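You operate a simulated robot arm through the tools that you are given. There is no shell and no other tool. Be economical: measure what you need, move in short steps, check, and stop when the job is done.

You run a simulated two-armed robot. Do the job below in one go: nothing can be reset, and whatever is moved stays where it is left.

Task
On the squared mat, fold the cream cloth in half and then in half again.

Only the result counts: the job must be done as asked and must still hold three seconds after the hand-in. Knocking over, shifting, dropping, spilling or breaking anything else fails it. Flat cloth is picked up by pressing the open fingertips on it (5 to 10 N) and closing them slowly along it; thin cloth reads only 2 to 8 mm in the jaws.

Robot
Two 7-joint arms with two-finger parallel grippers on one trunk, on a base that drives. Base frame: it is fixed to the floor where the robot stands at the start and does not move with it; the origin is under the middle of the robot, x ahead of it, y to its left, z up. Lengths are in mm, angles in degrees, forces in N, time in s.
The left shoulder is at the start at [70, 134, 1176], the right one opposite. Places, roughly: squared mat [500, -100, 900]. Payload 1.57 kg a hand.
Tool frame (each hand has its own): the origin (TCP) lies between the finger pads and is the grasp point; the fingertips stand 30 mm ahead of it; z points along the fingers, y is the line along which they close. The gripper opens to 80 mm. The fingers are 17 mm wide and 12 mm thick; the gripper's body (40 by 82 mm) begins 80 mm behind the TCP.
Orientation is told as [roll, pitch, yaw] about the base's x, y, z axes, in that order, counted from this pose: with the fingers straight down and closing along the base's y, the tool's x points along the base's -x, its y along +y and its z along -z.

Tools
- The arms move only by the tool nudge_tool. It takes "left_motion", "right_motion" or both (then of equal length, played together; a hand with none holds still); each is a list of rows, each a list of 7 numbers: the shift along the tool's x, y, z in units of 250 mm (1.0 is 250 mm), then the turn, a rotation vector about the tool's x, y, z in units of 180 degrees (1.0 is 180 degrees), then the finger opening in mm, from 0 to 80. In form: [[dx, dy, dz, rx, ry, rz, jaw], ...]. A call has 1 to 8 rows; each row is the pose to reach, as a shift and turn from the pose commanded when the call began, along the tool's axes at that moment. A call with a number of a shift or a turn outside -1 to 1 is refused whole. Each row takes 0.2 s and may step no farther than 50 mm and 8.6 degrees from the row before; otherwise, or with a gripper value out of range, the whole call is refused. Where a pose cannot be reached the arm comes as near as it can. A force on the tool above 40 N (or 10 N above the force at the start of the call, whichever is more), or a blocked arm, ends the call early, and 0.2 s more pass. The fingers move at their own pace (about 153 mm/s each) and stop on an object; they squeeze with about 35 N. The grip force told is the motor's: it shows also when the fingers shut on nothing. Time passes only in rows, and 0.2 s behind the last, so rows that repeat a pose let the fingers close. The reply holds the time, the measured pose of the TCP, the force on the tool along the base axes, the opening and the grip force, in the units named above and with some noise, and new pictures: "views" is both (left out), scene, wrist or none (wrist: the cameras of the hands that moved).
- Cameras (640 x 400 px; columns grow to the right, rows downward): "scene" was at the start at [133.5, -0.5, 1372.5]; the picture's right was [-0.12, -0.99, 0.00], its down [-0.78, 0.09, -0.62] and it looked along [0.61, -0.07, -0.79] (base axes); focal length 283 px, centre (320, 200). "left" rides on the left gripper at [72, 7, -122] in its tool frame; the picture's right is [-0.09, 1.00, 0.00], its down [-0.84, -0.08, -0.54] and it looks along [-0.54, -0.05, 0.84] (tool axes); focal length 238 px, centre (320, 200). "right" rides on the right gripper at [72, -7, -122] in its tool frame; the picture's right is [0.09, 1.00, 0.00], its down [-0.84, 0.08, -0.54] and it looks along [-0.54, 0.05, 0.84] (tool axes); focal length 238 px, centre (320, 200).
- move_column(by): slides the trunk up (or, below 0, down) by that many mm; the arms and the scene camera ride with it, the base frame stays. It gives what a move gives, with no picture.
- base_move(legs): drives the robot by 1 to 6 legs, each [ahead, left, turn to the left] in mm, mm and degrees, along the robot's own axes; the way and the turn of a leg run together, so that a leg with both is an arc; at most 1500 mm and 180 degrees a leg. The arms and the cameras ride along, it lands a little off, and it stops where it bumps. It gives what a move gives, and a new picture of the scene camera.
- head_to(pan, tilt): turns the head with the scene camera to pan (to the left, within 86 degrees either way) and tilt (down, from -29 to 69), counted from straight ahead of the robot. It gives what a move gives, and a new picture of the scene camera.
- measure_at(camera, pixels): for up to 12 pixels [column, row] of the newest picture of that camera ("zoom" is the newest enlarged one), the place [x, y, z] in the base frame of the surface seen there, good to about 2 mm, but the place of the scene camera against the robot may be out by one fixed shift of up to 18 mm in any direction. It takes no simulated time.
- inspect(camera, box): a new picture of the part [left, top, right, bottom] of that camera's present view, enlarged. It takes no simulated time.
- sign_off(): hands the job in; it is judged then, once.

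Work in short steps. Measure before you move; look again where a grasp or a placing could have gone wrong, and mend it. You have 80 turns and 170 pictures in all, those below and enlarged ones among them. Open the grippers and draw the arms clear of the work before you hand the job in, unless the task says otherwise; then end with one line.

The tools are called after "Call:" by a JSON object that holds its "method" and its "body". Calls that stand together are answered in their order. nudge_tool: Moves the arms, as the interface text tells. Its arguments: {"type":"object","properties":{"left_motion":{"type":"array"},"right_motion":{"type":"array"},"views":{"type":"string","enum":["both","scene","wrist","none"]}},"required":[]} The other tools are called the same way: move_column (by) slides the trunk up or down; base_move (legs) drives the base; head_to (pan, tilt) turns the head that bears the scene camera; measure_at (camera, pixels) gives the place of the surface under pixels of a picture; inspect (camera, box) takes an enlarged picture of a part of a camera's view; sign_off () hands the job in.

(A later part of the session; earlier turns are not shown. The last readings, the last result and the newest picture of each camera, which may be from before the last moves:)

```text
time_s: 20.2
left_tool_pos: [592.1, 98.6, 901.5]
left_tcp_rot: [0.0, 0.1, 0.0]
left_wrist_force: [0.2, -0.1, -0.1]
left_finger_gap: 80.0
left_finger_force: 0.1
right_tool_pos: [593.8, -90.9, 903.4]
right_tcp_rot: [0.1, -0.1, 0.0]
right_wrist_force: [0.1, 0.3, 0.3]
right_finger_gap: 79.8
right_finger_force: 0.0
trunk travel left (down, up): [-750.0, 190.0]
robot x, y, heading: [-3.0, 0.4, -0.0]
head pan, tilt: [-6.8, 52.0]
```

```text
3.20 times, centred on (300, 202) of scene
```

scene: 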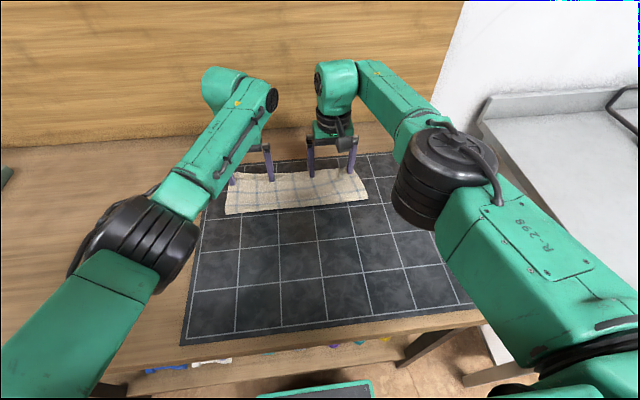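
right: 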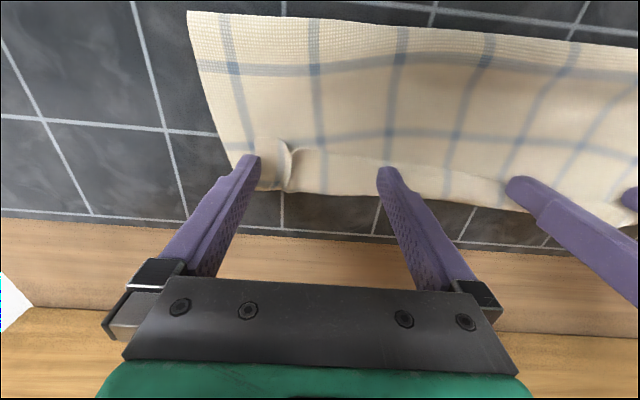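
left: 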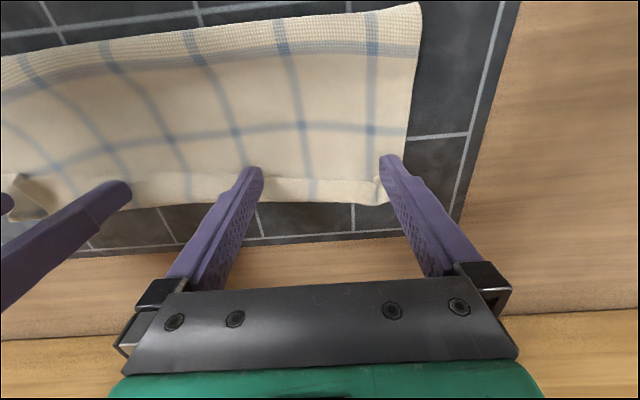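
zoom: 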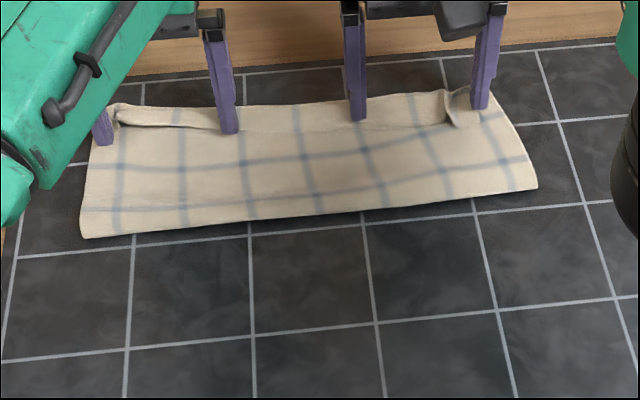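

The hem is partly unrolled. I repeat the push lower and farther, up to x≈625.

Call:
{"method": "nudge_tool", "body": {"left_motion": [[0.05, 0, -0.08, 0, 0, 0, 80], [0.15, 0, -0.06, 0, 0, 0, 80], [0.15, 0, 0.016, 0, 0, 0, 80], [0.1, 0, 0.018, 0, 0, 0, 80], [0.04, 0, 0.018, 0, 0, 0, 80], [-0.02, 0, 0.016, 0, 0, 0, 80], [-0.08, 0, 0.014, 0, 0, 0, 80], [-0.14, 0, 0.012, 0, 0, 0, 80]], "right_motion": [[0.05, 0, -0.08, 0, 0, 0, 80], [0.15, 0, -0.06, 0, 0, 0, 80], [0.15, 0, 0.024, 0, 0, 0, 80], [0.1, 0, 0.026, 0, 0, 0, 80], [0.04, 0, 0.026, 0, 0, 0, 80], [-0.02, 0, 0.024, 0, 0, 0, 80], [-0.08, 0, 0.022, 0, 0, 0, 80], [-0.14, 0, 0.02, 0, 0, 0, 80]]}}

Call:
{"method": "inspect", "body": {"camera": "scene", "box": [200, 140, 400, 265]}}

```text
time_s: 22.0
left_tool_pos: [602.5, 99.0, 899.5]
left_tcp_rot: [-0.1, 0.1, 0.1]
left_wrist_force: [0.2, -0.1, -0.5]
left_finger_gap: 79.9
left_finger_force: 0.0
left hand out of reach, approached as far as the arm can: row 7, 8
right_tool_pos: [592.2, -93.1, 896.1]
right_tcp_rot: [0.0, 0.0, 0.0]
right_wrist_force: [0.2, 0.1, -0.2]
right_finger_gap: 79.9
right_finger_force: 0.0
right hand out of reach, approached as far as the arm can: row 6, 7, 8
trunk travel left (down, up): [-750.0, 190.0]
robot x, y, heading: [-0.5, 2.1, 0.0]
head pan, tilt: [-6.8, 52.0]
```

scene: 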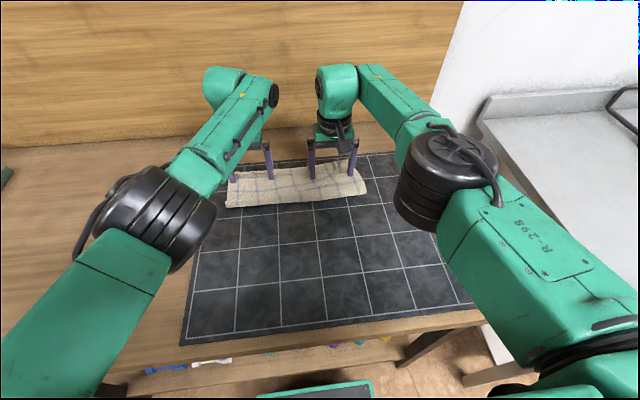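
right: 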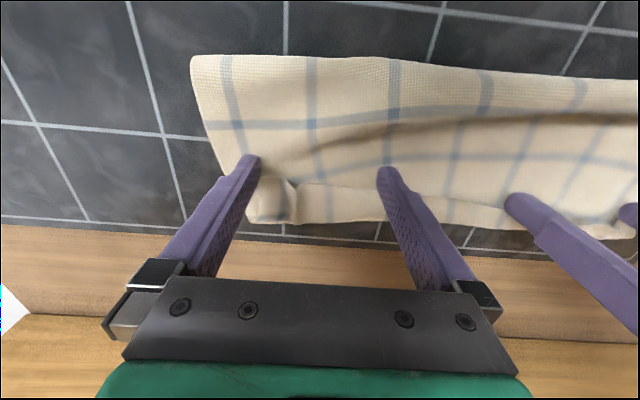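
left: 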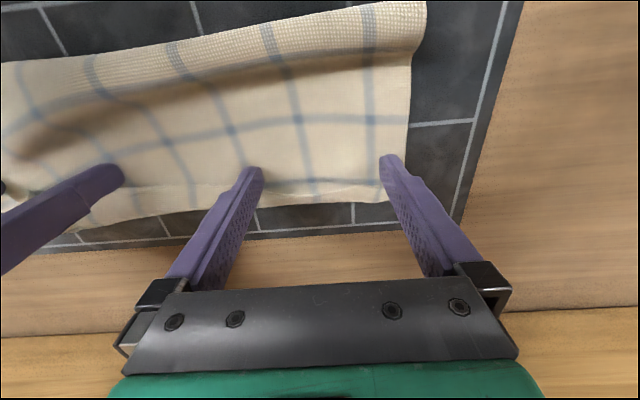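

```text
3.20 times, centred on (300, 202) of scene
```

zoom: 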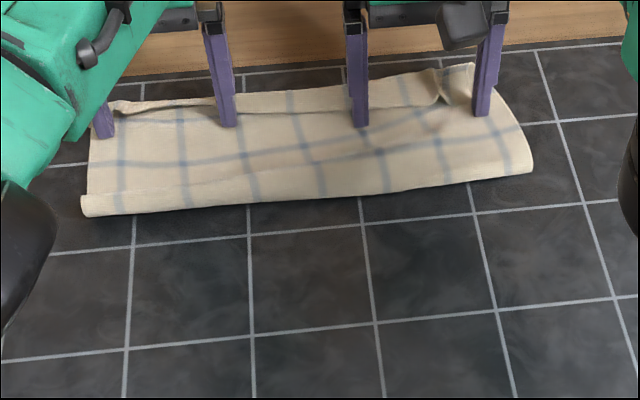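

The reach limit (~600) was hit and the cloth shifted forward a bit on the right. I lift the hands and look down at the base-to-table clearance to see if I can drive closer.

Call:
{"method": "nudge_tool", "body": {"left_motion": [[0.05, 0, -0.1, 0, 0, 0, 60], [0.15, 0, -0.25, 0, 0, 0, 40], [0.3, 0.05, -0.35, 0, 0, 0, 30], [0.45, 0.1, -0.4, 0, 0, 0, 30]], "right_motion": [[0.05, 0, -0.1, 0, 0, 0, 60], [0.15, 0, -0.25, 0, 0, 0, 40], [0.3, -0.05, -0.35, 0, 0, 0, 30], [0.45, -0.1, -0.4, 0, 0, 0, 30]], "views": "wrist"}}

Call:
{"method": "head_to", "body": {"pan": 0, "tilt": 69}}

```text
time_s: 23.0
left_tool_pos: [486.0, 121.8, 999.9]
left_tcp_rot: [0.0, 0.0, 0.1]
left_wrist_force: [-0.3, 0.1, -0.2]
left_finger_gap: 30.1
left_finger_force: 0.0
right_tool_pos: [476.9, -118.9, 999.8]
right_tcp_rot: [0.0, -0.3, -0.1]
right_wrist_force: [0.2, -0.8, -0.2]
right_finger_gap: 30.0
right_finger_force: 0.1
trunk travel left (down, up): [-750.0, 190.0]
robot x, y, heading: [0.7, -1.1, 0.1]
head pan, tilt: [-6.8, 52.0]
```

right: 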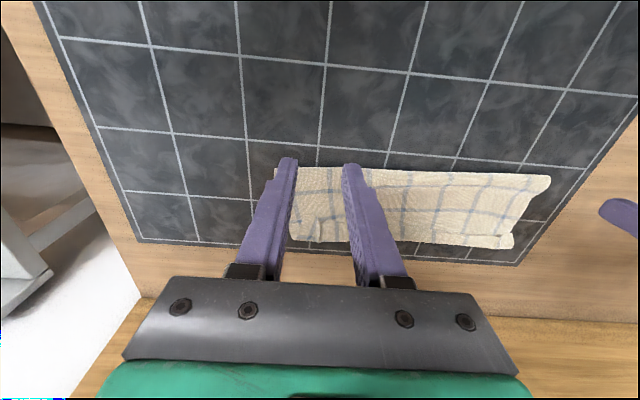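
left: 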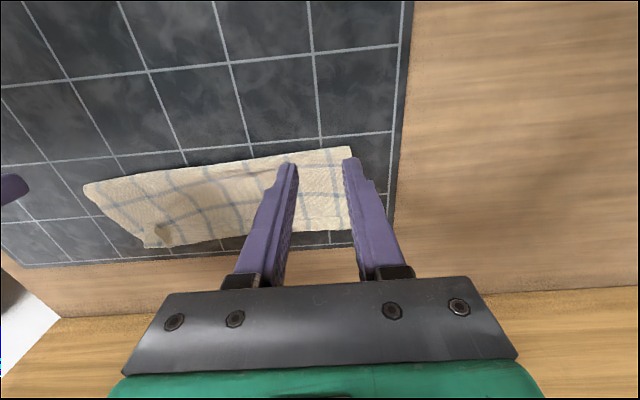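

```text
time_s: 23.8
left_tool_pos: [489.4, 122.4, 1000.8]
left_tcp_rot: [0.0, 0.1, 0.0]
left_wrist_force: [0.1, -0.7, -0.1]
left_finger_gap: 30.0
left_finger_force: 0.1
right_tool_pos: [481.1, -117.3, 997.8]
right_tcp_rot: [0.0, -0.1, 0.0]
right_wrist_force: [0.1, -0.1, 0.5]
right_finger_gap: 30.2
right_finger_force: 0.2
trunk travel left (down, up): [-750.0, 190.0]
robot x, y, heading: [0.8, -0.5, 0.1]
head pan, tilt: [0.0, 68.8]
```

scene: 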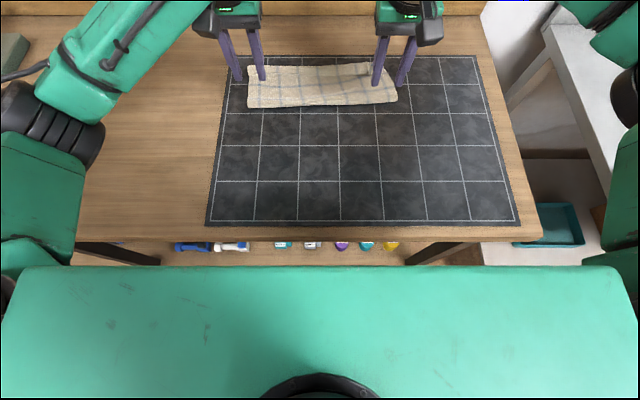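

I measure the robot's green front edge (row 267) and the table edge (row 238).

Call:
{"method": "measure_at", "body": {"camera": "scene", "pixels": [[320, 275], [100, 275], [560, 275], [320, 340], [320, 236], [120, 236], [530, 234], [310, 260]]}}

Call:
{"method": "inspect", "body": {"camera": "scene", "box": [200, 40, 440, 190]}}

Call:
{"method": "measure_at", "body": {"camera": "right", "pixels": [[276, 176], [294, 236], [320, 222], [400, 244], [512, 240], [547, 180], [420, 175]]}}

```text
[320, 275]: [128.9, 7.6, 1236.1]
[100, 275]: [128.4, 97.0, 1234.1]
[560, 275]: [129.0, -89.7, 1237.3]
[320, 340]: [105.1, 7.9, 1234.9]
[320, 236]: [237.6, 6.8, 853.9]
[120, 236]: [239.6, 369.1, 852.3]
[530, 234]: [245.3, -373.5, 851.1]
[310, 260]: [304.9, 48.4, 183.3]
```

```text
2.67 times, centred on (320, 115) of scene
```

zoom: 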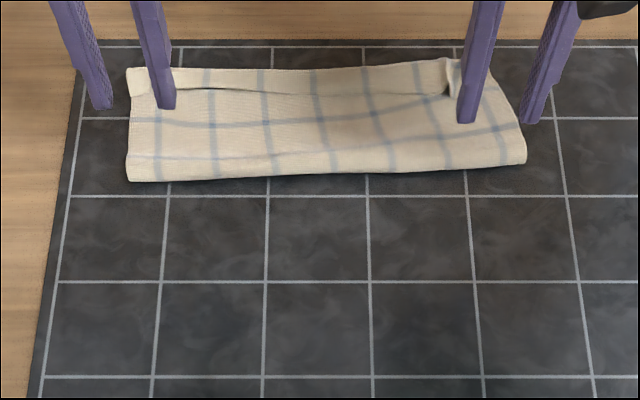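

```text
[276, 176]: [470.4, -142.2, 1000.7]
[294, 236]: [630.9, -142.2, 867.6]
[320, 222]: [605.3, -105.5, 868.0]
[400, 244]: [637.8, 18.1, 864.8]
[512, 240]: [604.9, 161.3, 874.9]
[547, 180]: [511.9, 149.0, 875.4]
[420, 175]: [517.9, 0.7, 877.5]
```

There's little need to drive: tilting the fingers ahead extends reach. I take a close look at the far edge first.

Call:
{"method": "inspect", "body": {"camera": "right", "box": [260, 150, 580, 350]}}

Call:
{"method": "inspect", "body": {"camera": "left", "box": [60, 120, 380, 320]}}

```text
2.00 times, centred on (420, 250) of right
```

zoom: 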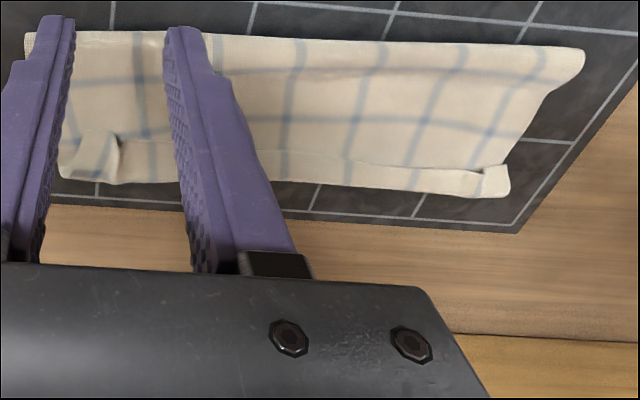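

```text
2.00 times, centred on (220, 220) of left
```

zoom: 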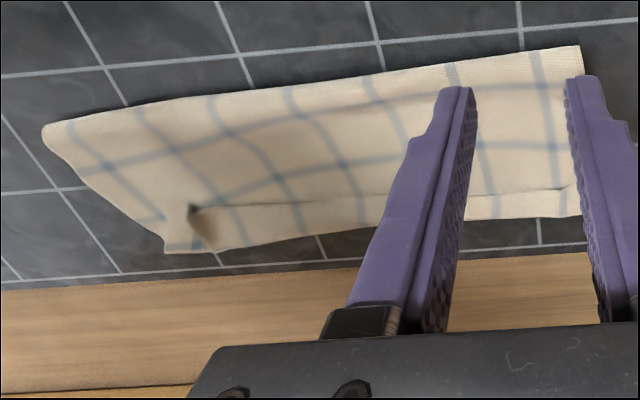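

Hem is 15–28 mm wide still. I measure its free edge, then hover with fingers tilted 30° ahead.

Call:
{"method": "measure_at", "body": {"camera": "zoom", "pixels": [[280, 203], [280, 240], [370, 196], [370, 225], [500, 193], [500, 216], [550, 190], [550, 212], [200, 210], [190, 250], [45, 130], [575, 50]]}}

Call:
{"method": "nudge_tool", "body": {"left_motion": [[-0.08, -0.02, 0.07, 0, -0.042, 0, 60], [-0.16, -0.04, 0.14, 0, -0.083, 0, 80], [-0.24, -0.07, 0.22, 0, -0.125, 0, 80], [-0.332, -0.09, 0.303, 0, -0.167, 0, 80]], "right_motion": [[-0.09, 0.02, 0.07, 0, -0.042, 0, 60], [-0.18, 0.04, 0.14, 0, -0.083, 0, 80], [-0.27, 0.07, 0.22, 0, -0.125, 0, 80], [-0.364, 0.09, 0.291, 0, -0.167, 0, 80]]}}

```text
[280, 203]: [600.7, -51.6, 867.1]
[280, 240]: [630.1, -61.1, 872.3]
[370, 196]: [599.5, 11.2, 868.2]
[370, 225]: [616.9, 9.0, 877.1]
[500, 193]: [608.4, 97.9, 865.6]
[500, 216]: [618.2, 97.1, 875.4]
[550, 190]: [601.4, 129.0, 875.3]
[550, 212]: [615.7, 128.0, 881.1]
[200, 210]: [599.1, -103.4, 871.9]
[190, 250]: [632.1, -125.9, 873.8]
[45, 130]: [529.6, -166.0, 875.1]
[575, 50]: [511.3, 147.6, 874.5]
```

```text
time_s: 24.8
left_tool_pos: [571.9, 100.2, 924.1]
left_tcp_rot: [-0.1, -30.0, 0.1]
left_wrist_force: [0.2, 0.8, -0.4]
left_finger_gap: 80.0
left_finger_force: 0.0
right_tool_pos: [575.4, -93.0, 922.4]
right_tcp_rot: [0.0, -30.2, 0.0]
right_wrist_force: [0.1, -0.5, 0.7]
right_finger_gap: 79.7
right_finger_force: 0.0
trunk travel left (down, up): [-750.0, 190.0]
robot x, y, heading: [-2.2, 1.4, 0.2]
head pan, tilt: [0.0, 68.8]
```

scene: 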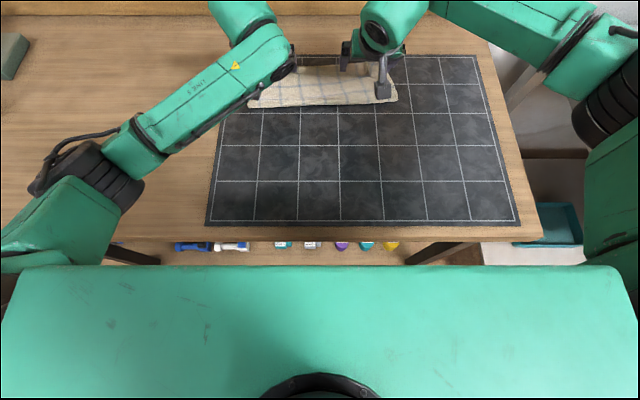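
right: 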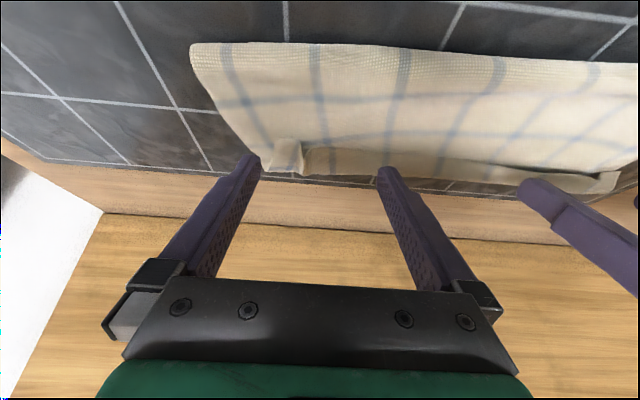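
left: 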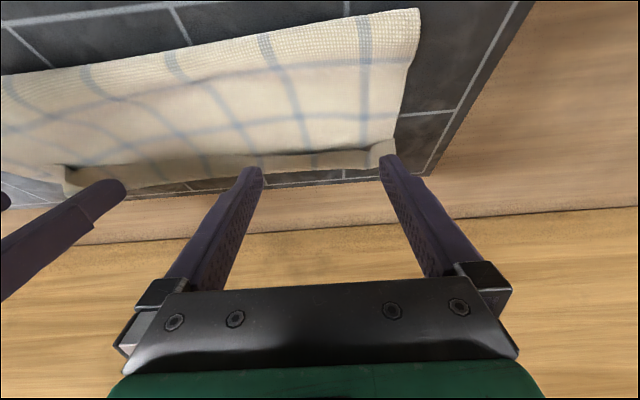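

Hem edge at x≈600, tips at about x 588 above it. I lower to just above the upper layer and push forward 60 mm with tilted fingers.

Call:
{"method": "nudge_tool", "body": {"left_motion": [[0.044, 0, 0.044, 0, 0, 0, 80], [0.073, 0, 0.094, 0, 0, 0, 80], [0.031, 0, 0.118, 0, 0, 0, 80], [-0.011, 0, 0.14, 0, 0, 0, 80], [-0.053, 0, 0.164, 0, 0, 0, 80], [-0.096, 0, 0.185, 0, 0, 0, 80], [-0.147, 0, 0.21, 0, 0, 0, 80]], "right_motion": [[0.051, 0, 0.032, 0, 0, 0, 80], [0.08, 0, 0.082, 0, 0, 0, 80], [0.038, 0, 0.106, 0, 0, 0, 80], [-0.004, 0, 0.128, 0, 0, 0, 80], [-0.046, 0, 0.152, 0, 0, 0, 80], [-0.089, 0, 0.173, 0, 0, 0, 80], [-0.14, 0, 0.198, 0, 0, 0, 80]]}}

```text
time_s: 26.4
left_tool_pos: [630.7, 100.6, 894.0]
left_tcp_rot: [0.0, -29.9, 0.0]
left_wrist_force: [0.6, 0.2, 0.5]
left_finger_gap: 79.8
left_finger_force: 0.1
right_tool_pos: [627.9, -94.9, 898.1]
right_tcp_rot: [0.0, -30.0, 0.0]
right_wrist_force: [0.4, -0.4, 0.9]
right_finger_gap: 80.1
right_finger_force: 0.0
trunk travel left (down, up): [-750.0, 190.0]
robot x, y, heading: [0.9, -1.8, 0.1]
head pan, tilt: [0.0, 68.8]
```

scene: 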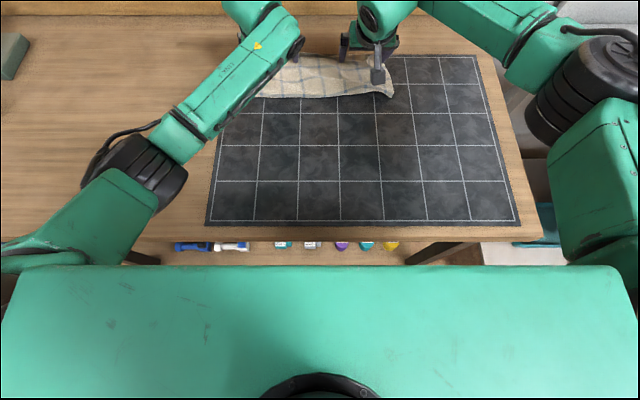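
right: 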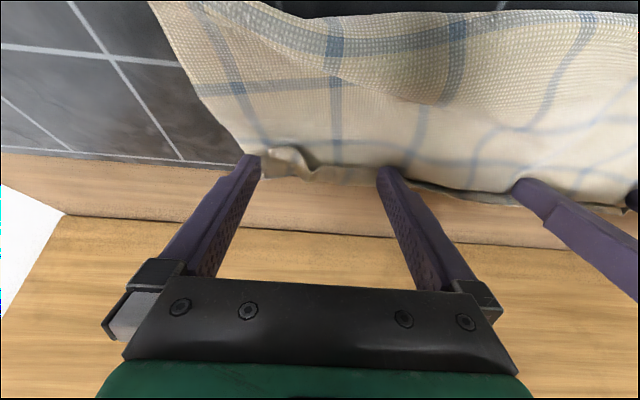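
left: 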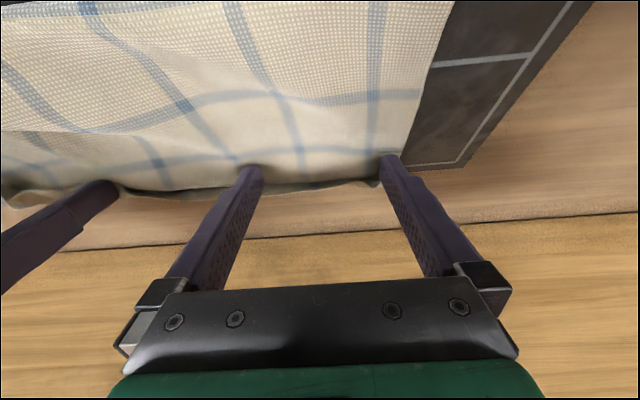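

The left side looks unrolled and the right nearly. I back the hands off up and look.

Call:
{"method": "nudge_tool", "body": {"left_motion": [[0.0, 0, -0.1, 0, 0, 0, 80], [0.1, 0, -0.25, 0, 0.04, 0, 60], [0.2, 0.06, -0.4, 0, 0.08, 0, 30], [0.3, 0.12, -0.5, 0, 0.125, 0, 30], [0.42, 0.18, -0.6, 0, 0.167, 0, 30]], "right_motion": [[0.0, 0, -0.1, 0, 0, 0, 80], [0.1, 0, -0.25, 0, 0.04, 0, 60], [0.2, -0.06, -0.4, 0, 0.08, 0, 30], [0.3, -0.12, -0.5, 0, 0.125, 0, 30], [0.42, -0.18, -0.6, 0, 0.167, 0, 30]]}}

Call:
{"method": "inspect", "body": {"camera": "scene", "box": [200, 30, 440, 180]}}

```text
time_s: 27.6
left_tool_pos: [462.2, 148.0, 974.4]
left_tcp_rot: [0.1, -0.1, 0.1]
left_wrist_force: [-0.3, -0.8, 0.5]
left_finger_gap: 29.7
left_finger_force: 0.0
right_tool_pos: [456.9, -141.0, 978.1]
right_tcp_rot: [0.0, 0.1, 0.0]
right_wrist_force: [-0.6, -0.4, 0.4]
right_finger_gap: 30.0
right_finger_force: 0.0
trunk travel left (down, up): [-750.0, 190.0]
robot x, y, heading: [-3.5, 2.8, 0.0]
head pan, tilt: [0.0, 68.8]
```

scene: 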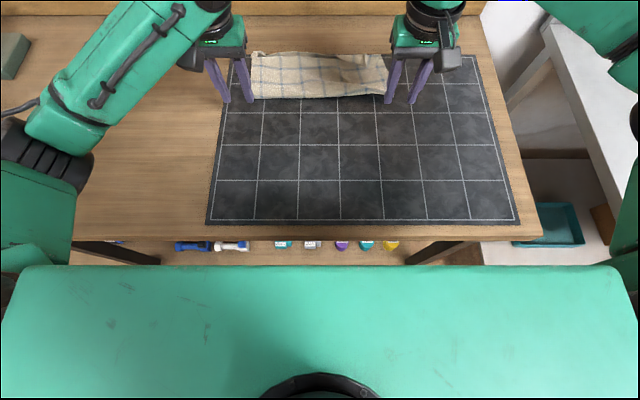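
right: 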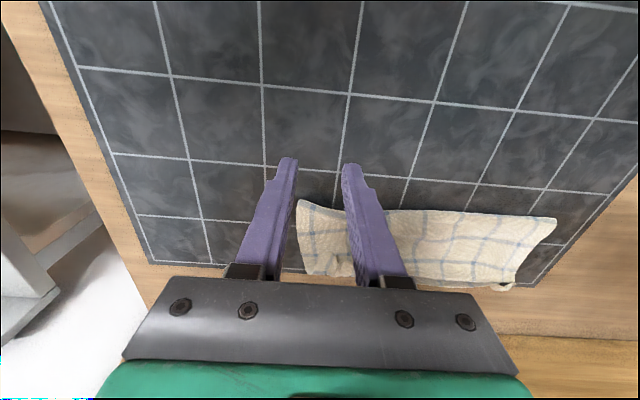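
left: 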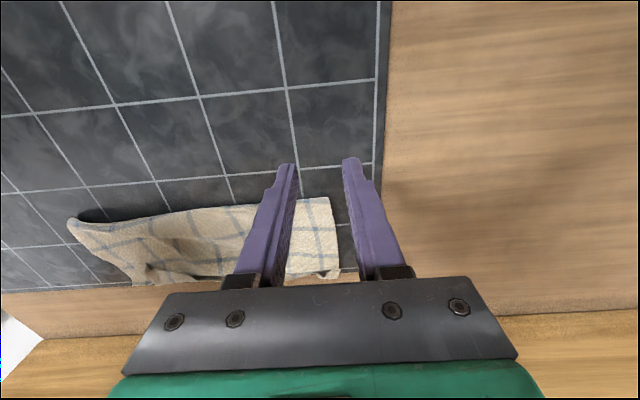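

```text
2.67 times, centred on (320, 105) of scene
```

zoom: 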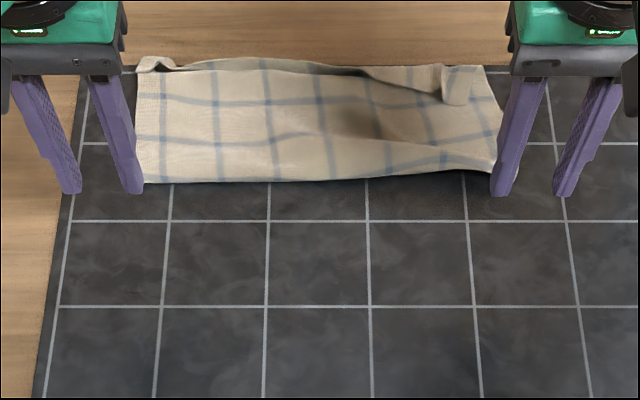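

The cloth got pushed to the mat's far side, so I'll pull it back by its fold with jaws closing along x. I measure the fold line and yaw the hands 90° outward.

Call:
{"method": "measure_at", "body": {"camera": "right", "pixels": [[300, 205], [312, 245], [400, 213], [480, 214], [552, 221], [312, 275], [505, 288], [420, 278]]}}

Call:
{"method": "measure_at", "body": {"camera": "left", "pixels": [[326, 200], [220, 208], [130, 222], [75, 222], [336, 272]]}}

Call:
{"method": "nudge_tool", "body": {"left_motion": [[0, 0, -0.03, 0, 0, 0.047, 30], [0, 0, -0.06, 0, 0, 0.094, 30], [0, 0, -0.08, 0, 0, 0.141, 30], [0, 0, -0.08, 0, 0, 0.188, 30], [0, 0, -0.08, 0, 0, 0.235, 30], [0, 0, -0.08, 0, 0, 0.282, 30], [0, 0, -0.08, 0, 0, 0.329, 30], [0, 0, -0.08, 0, 0, 0.376, 30]], "right_motion": [[0, 0, -0.03, 0, 0, -0.047, 30], [0, 0, -0.06, 0, 0, -0.094, 30], [0, 0, -0.08, 0, 0, -0.141, 30], [0, 0, -0.08, 0, 0, -0.188, 30], [0, 0, -0.08, 0, 0, -0.235, 30], [0, 0, -0.08, 0, 0, -0.282, 30], [0, 0, -0.08, 0, 0, -0.329, 30], [0, 0, -0.08, 0, 0, -0.376, 30]], "views": "none"}}

```text
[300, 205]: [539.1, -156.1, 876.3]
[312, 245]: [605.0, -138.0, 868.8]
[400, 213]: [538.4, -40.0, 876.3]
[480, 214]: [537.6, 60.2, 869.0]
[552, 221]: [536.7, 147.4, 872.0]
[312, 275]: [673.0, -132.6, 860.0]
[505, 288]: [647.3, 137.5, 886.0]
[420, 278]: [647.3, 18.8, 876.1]
```

```text
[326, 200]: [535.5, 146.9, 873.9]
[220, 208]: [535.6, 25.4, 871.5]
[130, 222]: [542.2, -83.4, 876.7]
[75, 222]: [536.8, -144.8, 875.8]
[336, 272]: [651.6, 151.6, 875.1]
```

```text
time_s: 29.4
left_tool_pos: [464.5, 146.3, 992.9]
left_tcp_rot: [0.0, -0.1, -67.8]
left_wrist_force: [0.1, -0.5, -1.0]
left_finger_gap: 30.1
left_finger_force: 0.0
right_tool_pos: [369.1, -94.7, 997.3]
right_tcp_rot: [-6.4, -1.9, 58.4]
right_wrist_force: [-0.3, 0.8, -0.1]
right_finger_gap: 30.0
right_finger_force: 0.1
right hand out of reach, approached as far as the arm can: row 5, 6, 7, 8
trunk travel left (down, up): [-750.0, 190.0]
robot x, y, heading: [-0.0, 0.2, 0.0]
head pan, tilt: [0.0, 68.8]
```

The right hand can't yaw that way. I turn it back, and complete the left's turn to -90°.

Call:
{"method": "nudge_tool", "body": {"left_motion": [[0, 0, 0, 0, 0, 0.04, 30], [0, 0, 0, 0, 0, 0.08, 30], [0, 0, 0, 0, 0, 0.124, 30], [0, 0, 0, 0, 0, 0.124, 30], [0, 0, 0, 0, 0, 0.124, 30], [0, 0, 0, 0, 0, 0.124, 30], [0, 0, 0, 0, 0, 0.124, 30], [0, 0, 0, 0, 0, 0.124, 30]], "right_motion": [[0, 0, 0, 0, 0, 0.047, 30], [0, 0, 0, 0, 0, 0.094, 30], [0, 0, 0, 0, 0, 0.141, 30], [0, 0, 0, 0, 0, 0.188, 30], [0, 0, 0, 0, 0, 0.235, 30], [0, 0, 0, 0, 0, 0.282, 30], [0, 0, 0, 0, 0, 0.329, 30], [0, 0, 0, 0, 0, 0.376, 30]], "views": "none"}}

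```text
time_s: 31.2
left_tool_pos: [464.6, 147.4, 994.2]
left_tcp_rot: [-0.2, -0.1, -90.0]
left_wrist_force: [0.5, 0.5, 0.1]
left_finger_gap: 30.2
left_finger_force: 0.0
right_tool_pos: [370.1, -95.6, 997.0]
right_tcp_rot: [-0.8, -6.6, -9.4]
right_wrist_force: [-0.3, 0.1, 0.4]
right_finger_gap: 30.1
right_finger_force: 0.0
trunk travel left (down, up): [-750.0, 190.0]
robot x, y, heading: [1.8, 2.0, 0.2]
head pan, tilt: [0.0, 68.8]
```

Right hand is at yaw -9.4 with a 6.6° tilt. I level it and bring it ahead again, then turn it the other way to -90°.

Call:
{"method": "nudge_tool", "body": {"right_motion": [[-0.1, -0.01, 0, 0, 0.037, 0, 30], [-0.2, -0.02, 0, 0, 0.037, 0, 30], [-0.3, -0.03, 0, 0, 0.037, 0, 30], [-0.37, -0.04, 0, 0, 0.037, 0, 30]], "views": "none"}}

Call:
{"method": "nudge_tool", "body": {"right_motion": [[0, 0, 0, 0, 0, 0.047, 30], [0, 0, 0, 0, 0, 0.094, 30], [0, 0, 0, 0, 0, 0.141, 30], [0, 0, 0, 0, 0, 0.188, 30], [0, 0, 0, 0, 0, 0.235, 30], [0, 0, 0, 0, 0, 0.282, 30], [0, 0, 0, 0, 0, 0.329, 30], [0, 0, 0, 0, 0, 0.376, 30]], "views": "none"}}

```text
time_s: 32.2
left_tool_pos: [464.9, 146.6, 993.5]
left_tcp_rot: [-0.1, 0.0, -89.9]
left_wrist_force: [0.5, -0.1, 0.2]
left_finger_gap: 30.0
left_finger_force: 0.0
right_tool_pos: [460.8, -122.5, 1006.9]
right_tcp_rot: [-0.8, 0.2, -9.4]
right_wrist_force: [-0.1, -0.4, -0.8]
right_finger_gap: 30.0
right_finger_force: 0.0
trunk travel left (down, up): [-750.0, 190.0]
robot x, y, heading: [-4.3, -1.9, -0.0]
head pan, tilt: [0.0, 68.8]
```

```text
time_s: 34.0
left_tool_pos: [463.6, 146.3, 992.3]
left_tcp_rot: [-0.1, 0.0, -89.8]
left_wrist_force: [0.0, -0.8, 0.5]
left_finger_gap: 30.1
left_finger_force: 0.1
right_tool_pos: [459.2, -120.8, 1009.5]
right_tcp_rot: [-0.4, -0.7, -77.4]
right_wrist_force: [0.4, -0.2, -0.1]
right_finger_gap: 30.1
right_finger_force: 0.1
trunk travel left (down, up): [-750.0, 190.0]
robot x, y, heading: [1.2, -1.1, 0.1]
head pan, tilt: [0.0, 68.8]
```

The right turns fine that way. I finish its turn and hover both hands straddling the fold nose at x≈540.

Call:
{"method": "nudge_tool", "body": {"left_motion": [[-0.05, 0.08, 0.08, 0, 0, 0, 40], [-0.1, 0.16, 0.16, 0, 0, 0, 40], [-0.16, 0.24, 0.25, 0, 0, 0, 40], [-0.206, 0.312, 0.332, 0, 0, 0, 40]], "right_motion": [[0.01, 0.09, 0.1, 0, 0, 0.02, 40], [0.015, 0.18, 0.2, 0, 0, 0.04, 40], [0.02, 0.27, 0.3, 0, 0, 0.06, 40], [0.029, 0.347, 0.396, 0, 0, 0.07, 40]]}}

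```text
time_s: 35.0
left_tool_pos: [542.6, 96.9, 907.5]
left_tcp_rot: [-0.2, -0.1, -90.1]
left_wrist_force: [0.8, -0.4, 0.1]
left_finger_gap: 39.7
left_finger_force: 0.1
right_tool_pos: [544.2, -94.3, 907.0]
right_tcp_rot: [-0.3, -0.8, -89.7]
right_wrist_force: [0.1, -0.8, -0.3]
right_finger_gap: 40.0
right_finger_force: 0.0
trunk travel left (down, up): [-750.0, 190.0]
robot x, y, heading: [0.5, 2.3, 0.1]
head pan, tilt: [0.0, 68.8]
```

scene: 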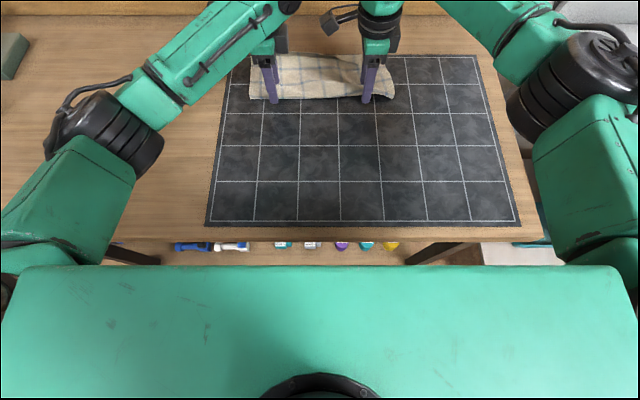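
right: 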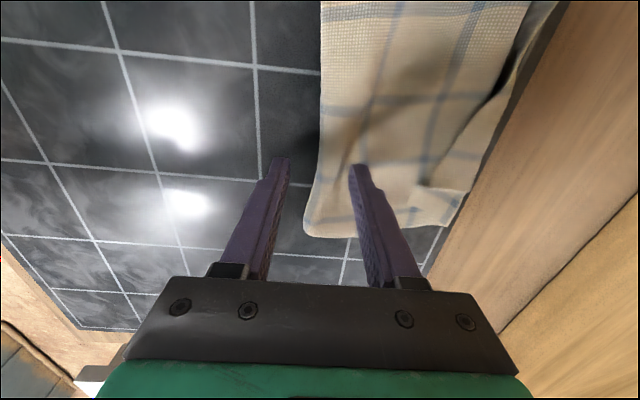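
left: 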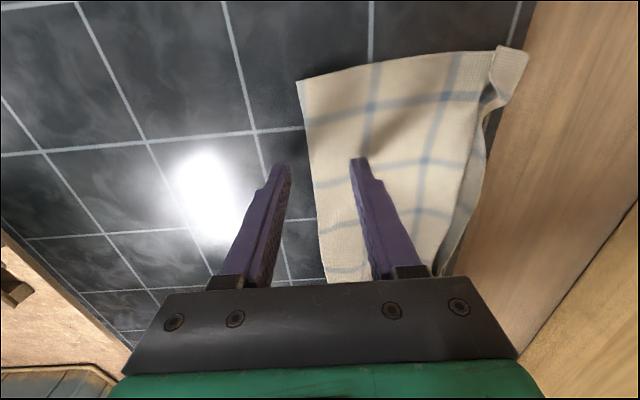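

Both straddle the fold. I lower and close.

Call:
{"method": "nudge_tool", "body": {"left_motion": [[0, 0, 0.03, 0, 0, 0, 40], [0, 0, 0.046, 0, 0, 0, 40], [0, 0, 0.046, 0, 0, 0, 30], [0, 0, 0.046, 0, 0, 0, 22], [0, 0, 0.046, 0, 0, 0, 14], [0, 0, 0.046, 0, 0, 0, 6], [0, 0, 0.046, 0, 0, 0, 0], [0, 0, 0.046, 0, 0, 0, 0]], "right_motion": [[0, 0, 0.03, 0, 0, 0, 40], [0, 0, 0.046, 0, 0, 0, 40], [0, 0, 0.046, 0, 0, 0, 30], [0, 0, 0.046, 0, 0, 0, 22], [0, 0, 0.046, 0, 0, 0, 14], [0, 0, 0.046, 0, 0, 0, 6], [0, 0, 0.046, 0, 0, 0, 0], [0, 0, 0.046, 0, 0, 0, 0]], "views": "wrist"}}

```text
time_s: 36.8
left_tool_pos: [542.1, 94.1, 898.9]
left_tcp_rot: [-0.1, 0.0, -90.0]
left_wrist_force: [-0.8, 0.2, 0.8]
left_finger_gap: 2.0
left_finger_force: 24.0
right_tool_pos: [542.4, -95.9, 897.7]
right_tcp_rot: [-0.2, -0.9, -89.8]
right_wrist_force: [-0.6, -0.7, 0.3]
right_finger_gap: 2.2
right_finger_force: 23.8
trunk travel left (down, up): [-750.0, 190.0]
robot x, y, heading: [-1.8, 1.5, 0.1]
head pan, tilt: [0.0, 68.8]
```

right: 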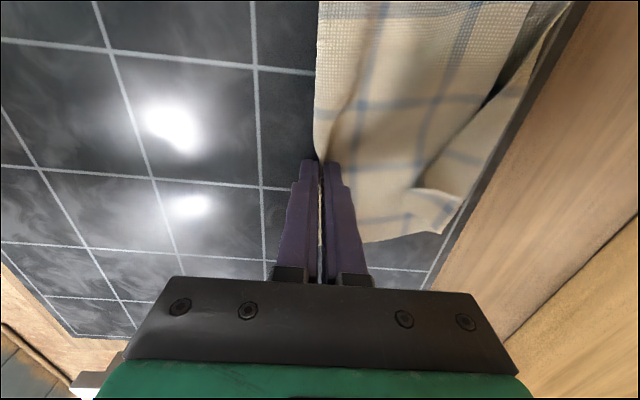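
left: 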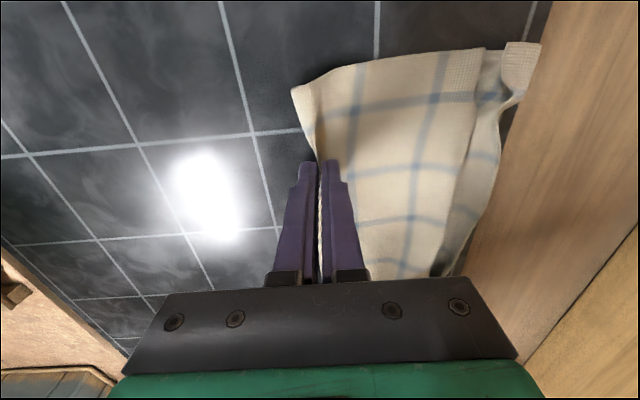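

The fold is pinched in both jaws. I lift it like a towel on a line so both layers hang and the hems fall out.

Call:
{"method": "nudge_tool", "body": {"left_motion": [[0, -0.04, -0.1, 0, 0, 0, 0], [0, -0.08, -0.2, 0, 0, 0, 0], [0, -0.12, -0.3, 0, 0, 0, 0], [0, -0.16, -0.4, 0, 0, 0, 0], [0, -0.2, -0.5, 0, 0, 0, 0], [0, -0.24, -0.6, 0, 0, 0, 0], [0, -0.24, -0.66, 0, 0, 0, 0]], "right_motion": [[0, -0.04, -0.1, 0, 0, 0, 0], [0, -0.08, -0.2, 0, 0, 0, 0], [0, -0.12, -0.3, 0, 0, 0, 0], [0, -0.16, -0.4, 0, 0, 0, 0], [0, -0.2, -0.5, 0, 0, 0, 0], [0, -0.24, -0.6, 0, 0, 0, 0], [0, -0.24, -0.66, 0, 0, 0, 0]]}}

Call:
{"method": "inspect", "body": {"camera": "scene", "box": [200, 30, 440, 180]}}

```text
time_s: 38.4
left_tool_pos: [481.7, 94.0, 1063.8]
left_tcp_rot: [-0.1, 0.0, -89.9]
left_wrist_force: [-0.5, -0.2, -0.1]
left_finger_gap: 1.9
left_finger_force: 23.6
right_tool_pos: [482.9, -95.8, 1062.3]
right_tcp_rot: [-0.1, -0.7, -89.8]
right_wrist_force: [0.0, 0.2, 0.4]
right_finger_gap: 2.2
right_finger_force: 24.1
trunk travel left (down, up): [-750.0, 190.0]
robot x, y, heading: [0.2, 0.0, 0.0]
head pan, tilt: [0.0, 68.8]
```

scene: 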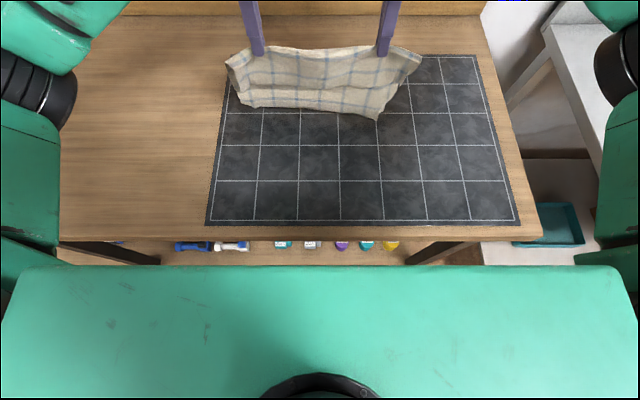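
right: 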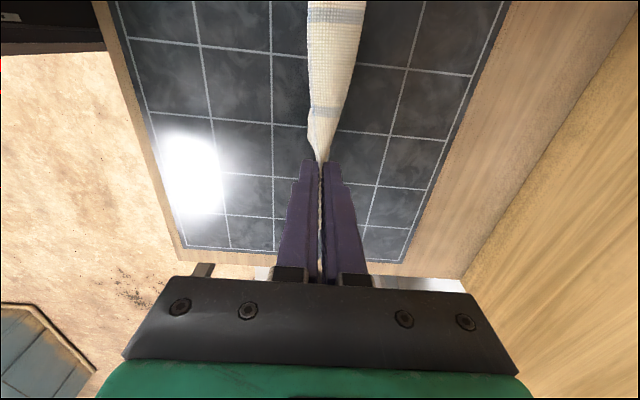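
left: 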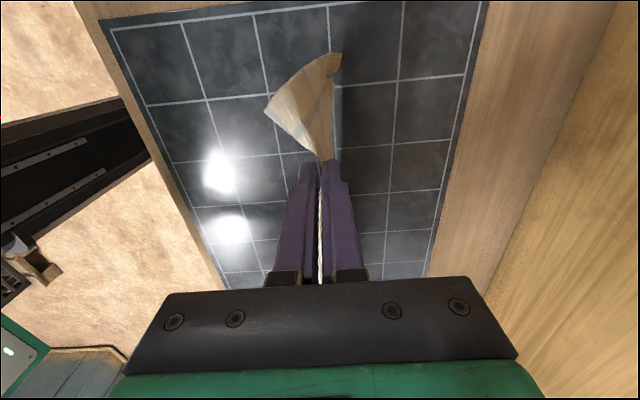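

```text
2.67 times, centred on (320, 105) of scene
```

zoom: 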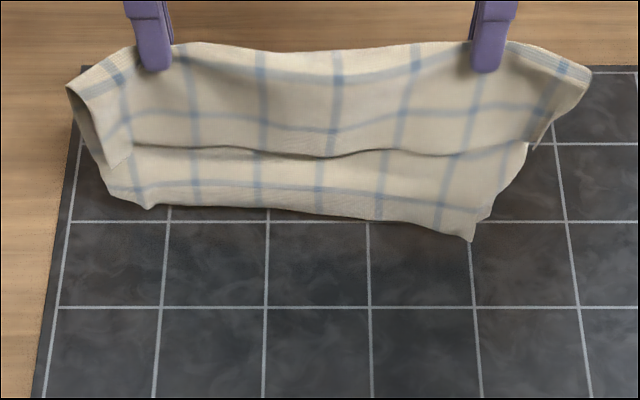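

Hanging shows unequal layers (front ≈100, rear longer), so the fold line needs shifting later. I lay the cloth down by moving back while lowering, so both layers trail forward flat with the longer one on top.

Call:
{"method": "nudge_tool", "body": {"left_motion": [[0, 0, 0.12, 0, 0, 0, 0], [0, -0.06, 0.24, 0, 0, 0, 0], [0, -0.14, 0.36, 0, 0, 0, 0], [0, -0.24, 0.46, 0, 0, 0, 0], [0, -0.34, 0.552, 0, 0, 0, 0], [0, -0.43, 0.62, 0, 0, 0, 0], [0, -0.49, 0.655, 0, 0, 0, 0]], "right_motion": [[0, 0, 0.12, 0, 0, 0, 0], [0, -0.06, 0.24, 0, 0, 0, 0], [0, -0.14, 0.36, 0, 0, 0, 0], [0, -0.24, 0.46, 0, 0, 0, 0], [0, -0.34, 0.552, 0, 0, 0, 0], [0, -0.43, 0.62, 0, 0, 0, 0], [0, -0.49, 0.655, 0, 0, 0, 0]]}}

Call:
{"method": "inspect", "body": {"camera": "scene", "box": [200, 50, 440, 200]}}

```text
time_s: 40.0
left_tool_pos: [357.6, 93.8, 901.6]
left_tcp_rot: [0.0, 0.0, -90.0]
left_wrist_force: [1.1, -0.6, 0.1]
left_finger_gap: 2.4
left_finger_force: 23.7
right_tool_pos: [360.2, -95.4, 898.9]
right_tcp_rot: [-0.2, -0.7, -89.8]
right_wrist_force: [0.2, 0.2, 0.8]
right_finger_gap: 2.3
right_finger_force: 23.6
trunk travel left (down, up): [-750.0, 190.0]
robot x, y, heading: [-0.2, 1.6, 0.0]
head pan, tilt: [0.0, 68.8]
```

scene: 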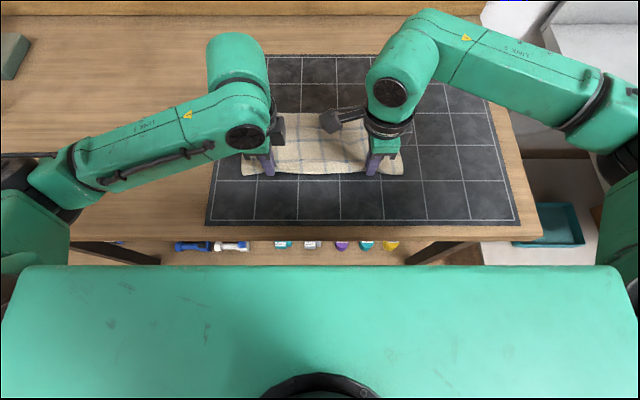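
right: 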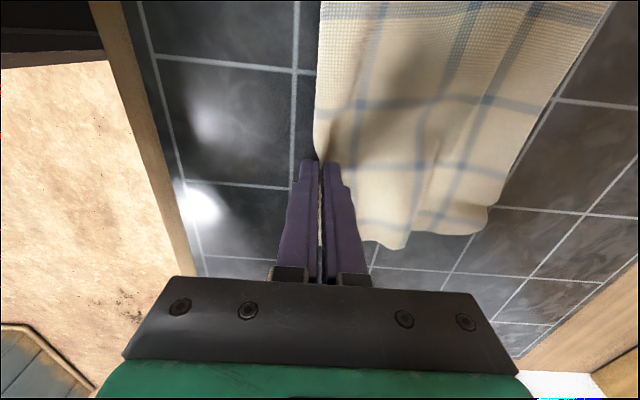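
left: 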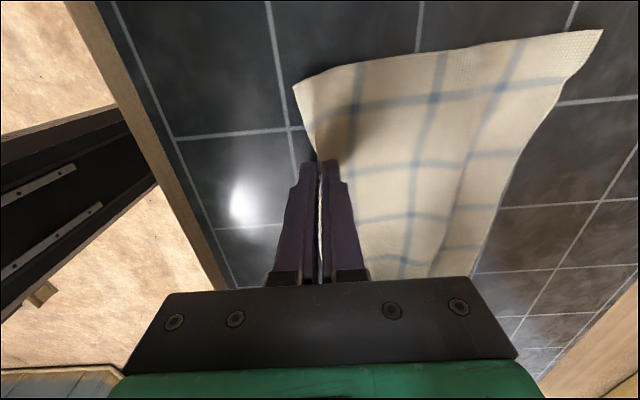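

```text
2.67 times, centred on (320, 125) of scene
```

zoom: 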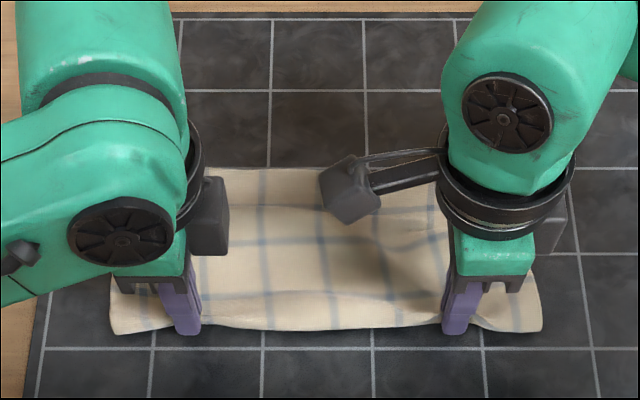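

Laid out flat with no hem. I release, lift, and look.

Call:
{"method": "nudge_tool", "body": {"left_motion": [[0, 0, 0.01, 0, 0, 0, 0], [0, 0, 0.01, 0, 0, 0, 10], [0, 0, 0.01, 0, 0, 0, 20], [0, 0, 0.01, 0, 0, 0, 28], [0, -0.02, -0.1, 0, 0, 0, 28], [0.05, -0.06, -0.25, 0, 0, 0, 30], [0.15, -0.1, -0.4, 0, 0, 0, 30], [0.3, -0.1, -0.5, 0, 0, 0, 30]], "right_motion": [[0, 0, 0.005, 0, 0, 0, 0], [0, 0, 0.005, 0, 0, 0, 10], [0, 0, 0.005, 0, 0, 0, 20], [0, 0, 0.005, 0, 0, 0, 28], [0, -0.02, -0.1, 0, 0, 0, 28], [-0.05, -0.06, -0.25, 0, 0, 0, 30], [-0.15, -0.1, -0.4, 0, 0, 0, 30], [-0.3, -0.1, -0.5, 0, 0, 0, 30]]}}

Call:
{"method": "inspect", "body": {"camera": "scene", "box": [200, 50, 440, 200]}}

```text
time_s: 41.8
left_tool_pos: [334.1, 139.9, 1007.9]
left_tcp_rot: [-0.3, 0.1, -90.0]
left_wrist_force: [0.4, -1.0, -0.4]
left_finger_gap: 30.0
left_finger_force: 0.1
left hand out of reach, approached as far as the arm can: row 8
right_tool_pos: [336.2, -170.3, 1025.7]
right_tcp_rot: [-0.1, -0.7, -89.7]
right_wrist_force: [0.7, -0.4, -0.1]
right_finger_gap: 29.9
right_finger_force: 0.1
trunk travel left (down, up): [-750.0, 190.0]
robot x, y, heading: [-1.5, -0.8, 0.2]
head pan, tilt: [0.0, 68.8]
```

scene: 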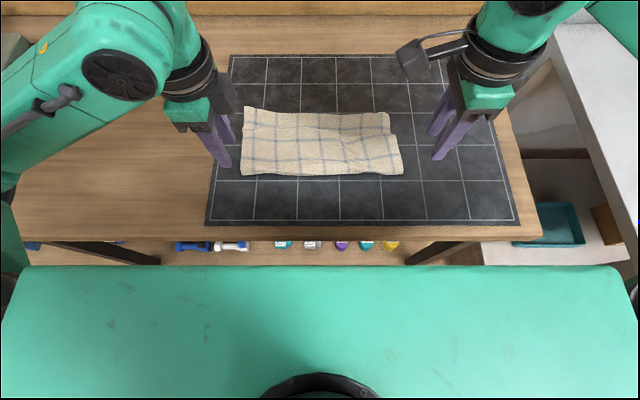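
right: 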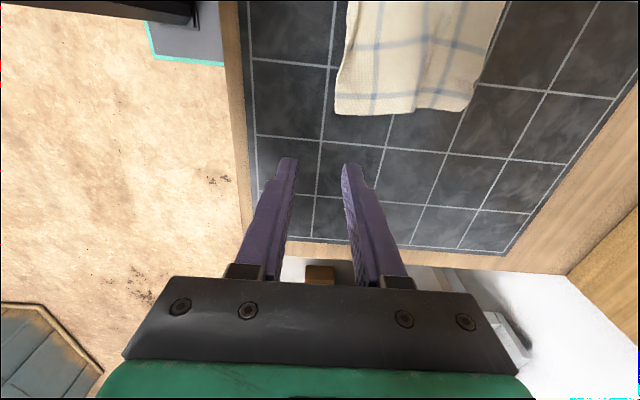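
left: 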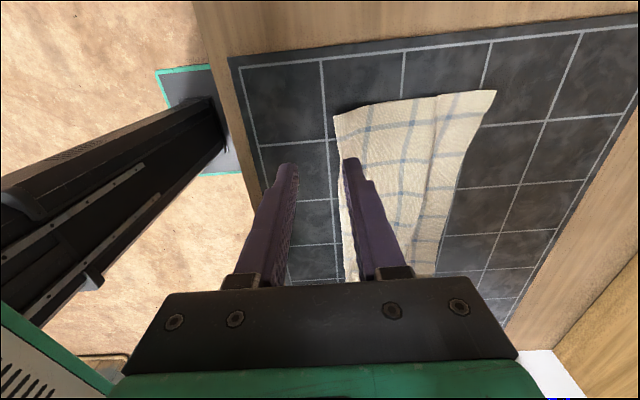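

```text
2.67 times, centred on (320, 125) of scene
```

zoom: 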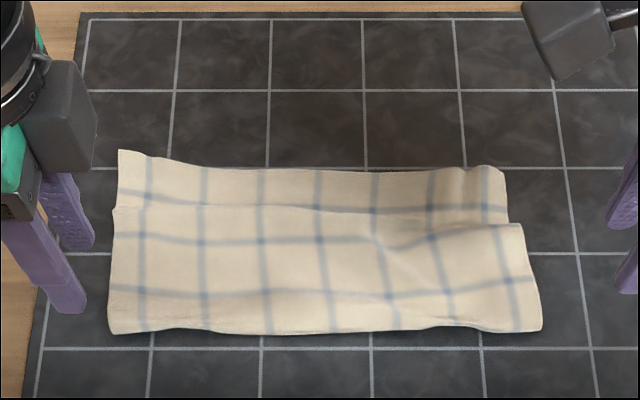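

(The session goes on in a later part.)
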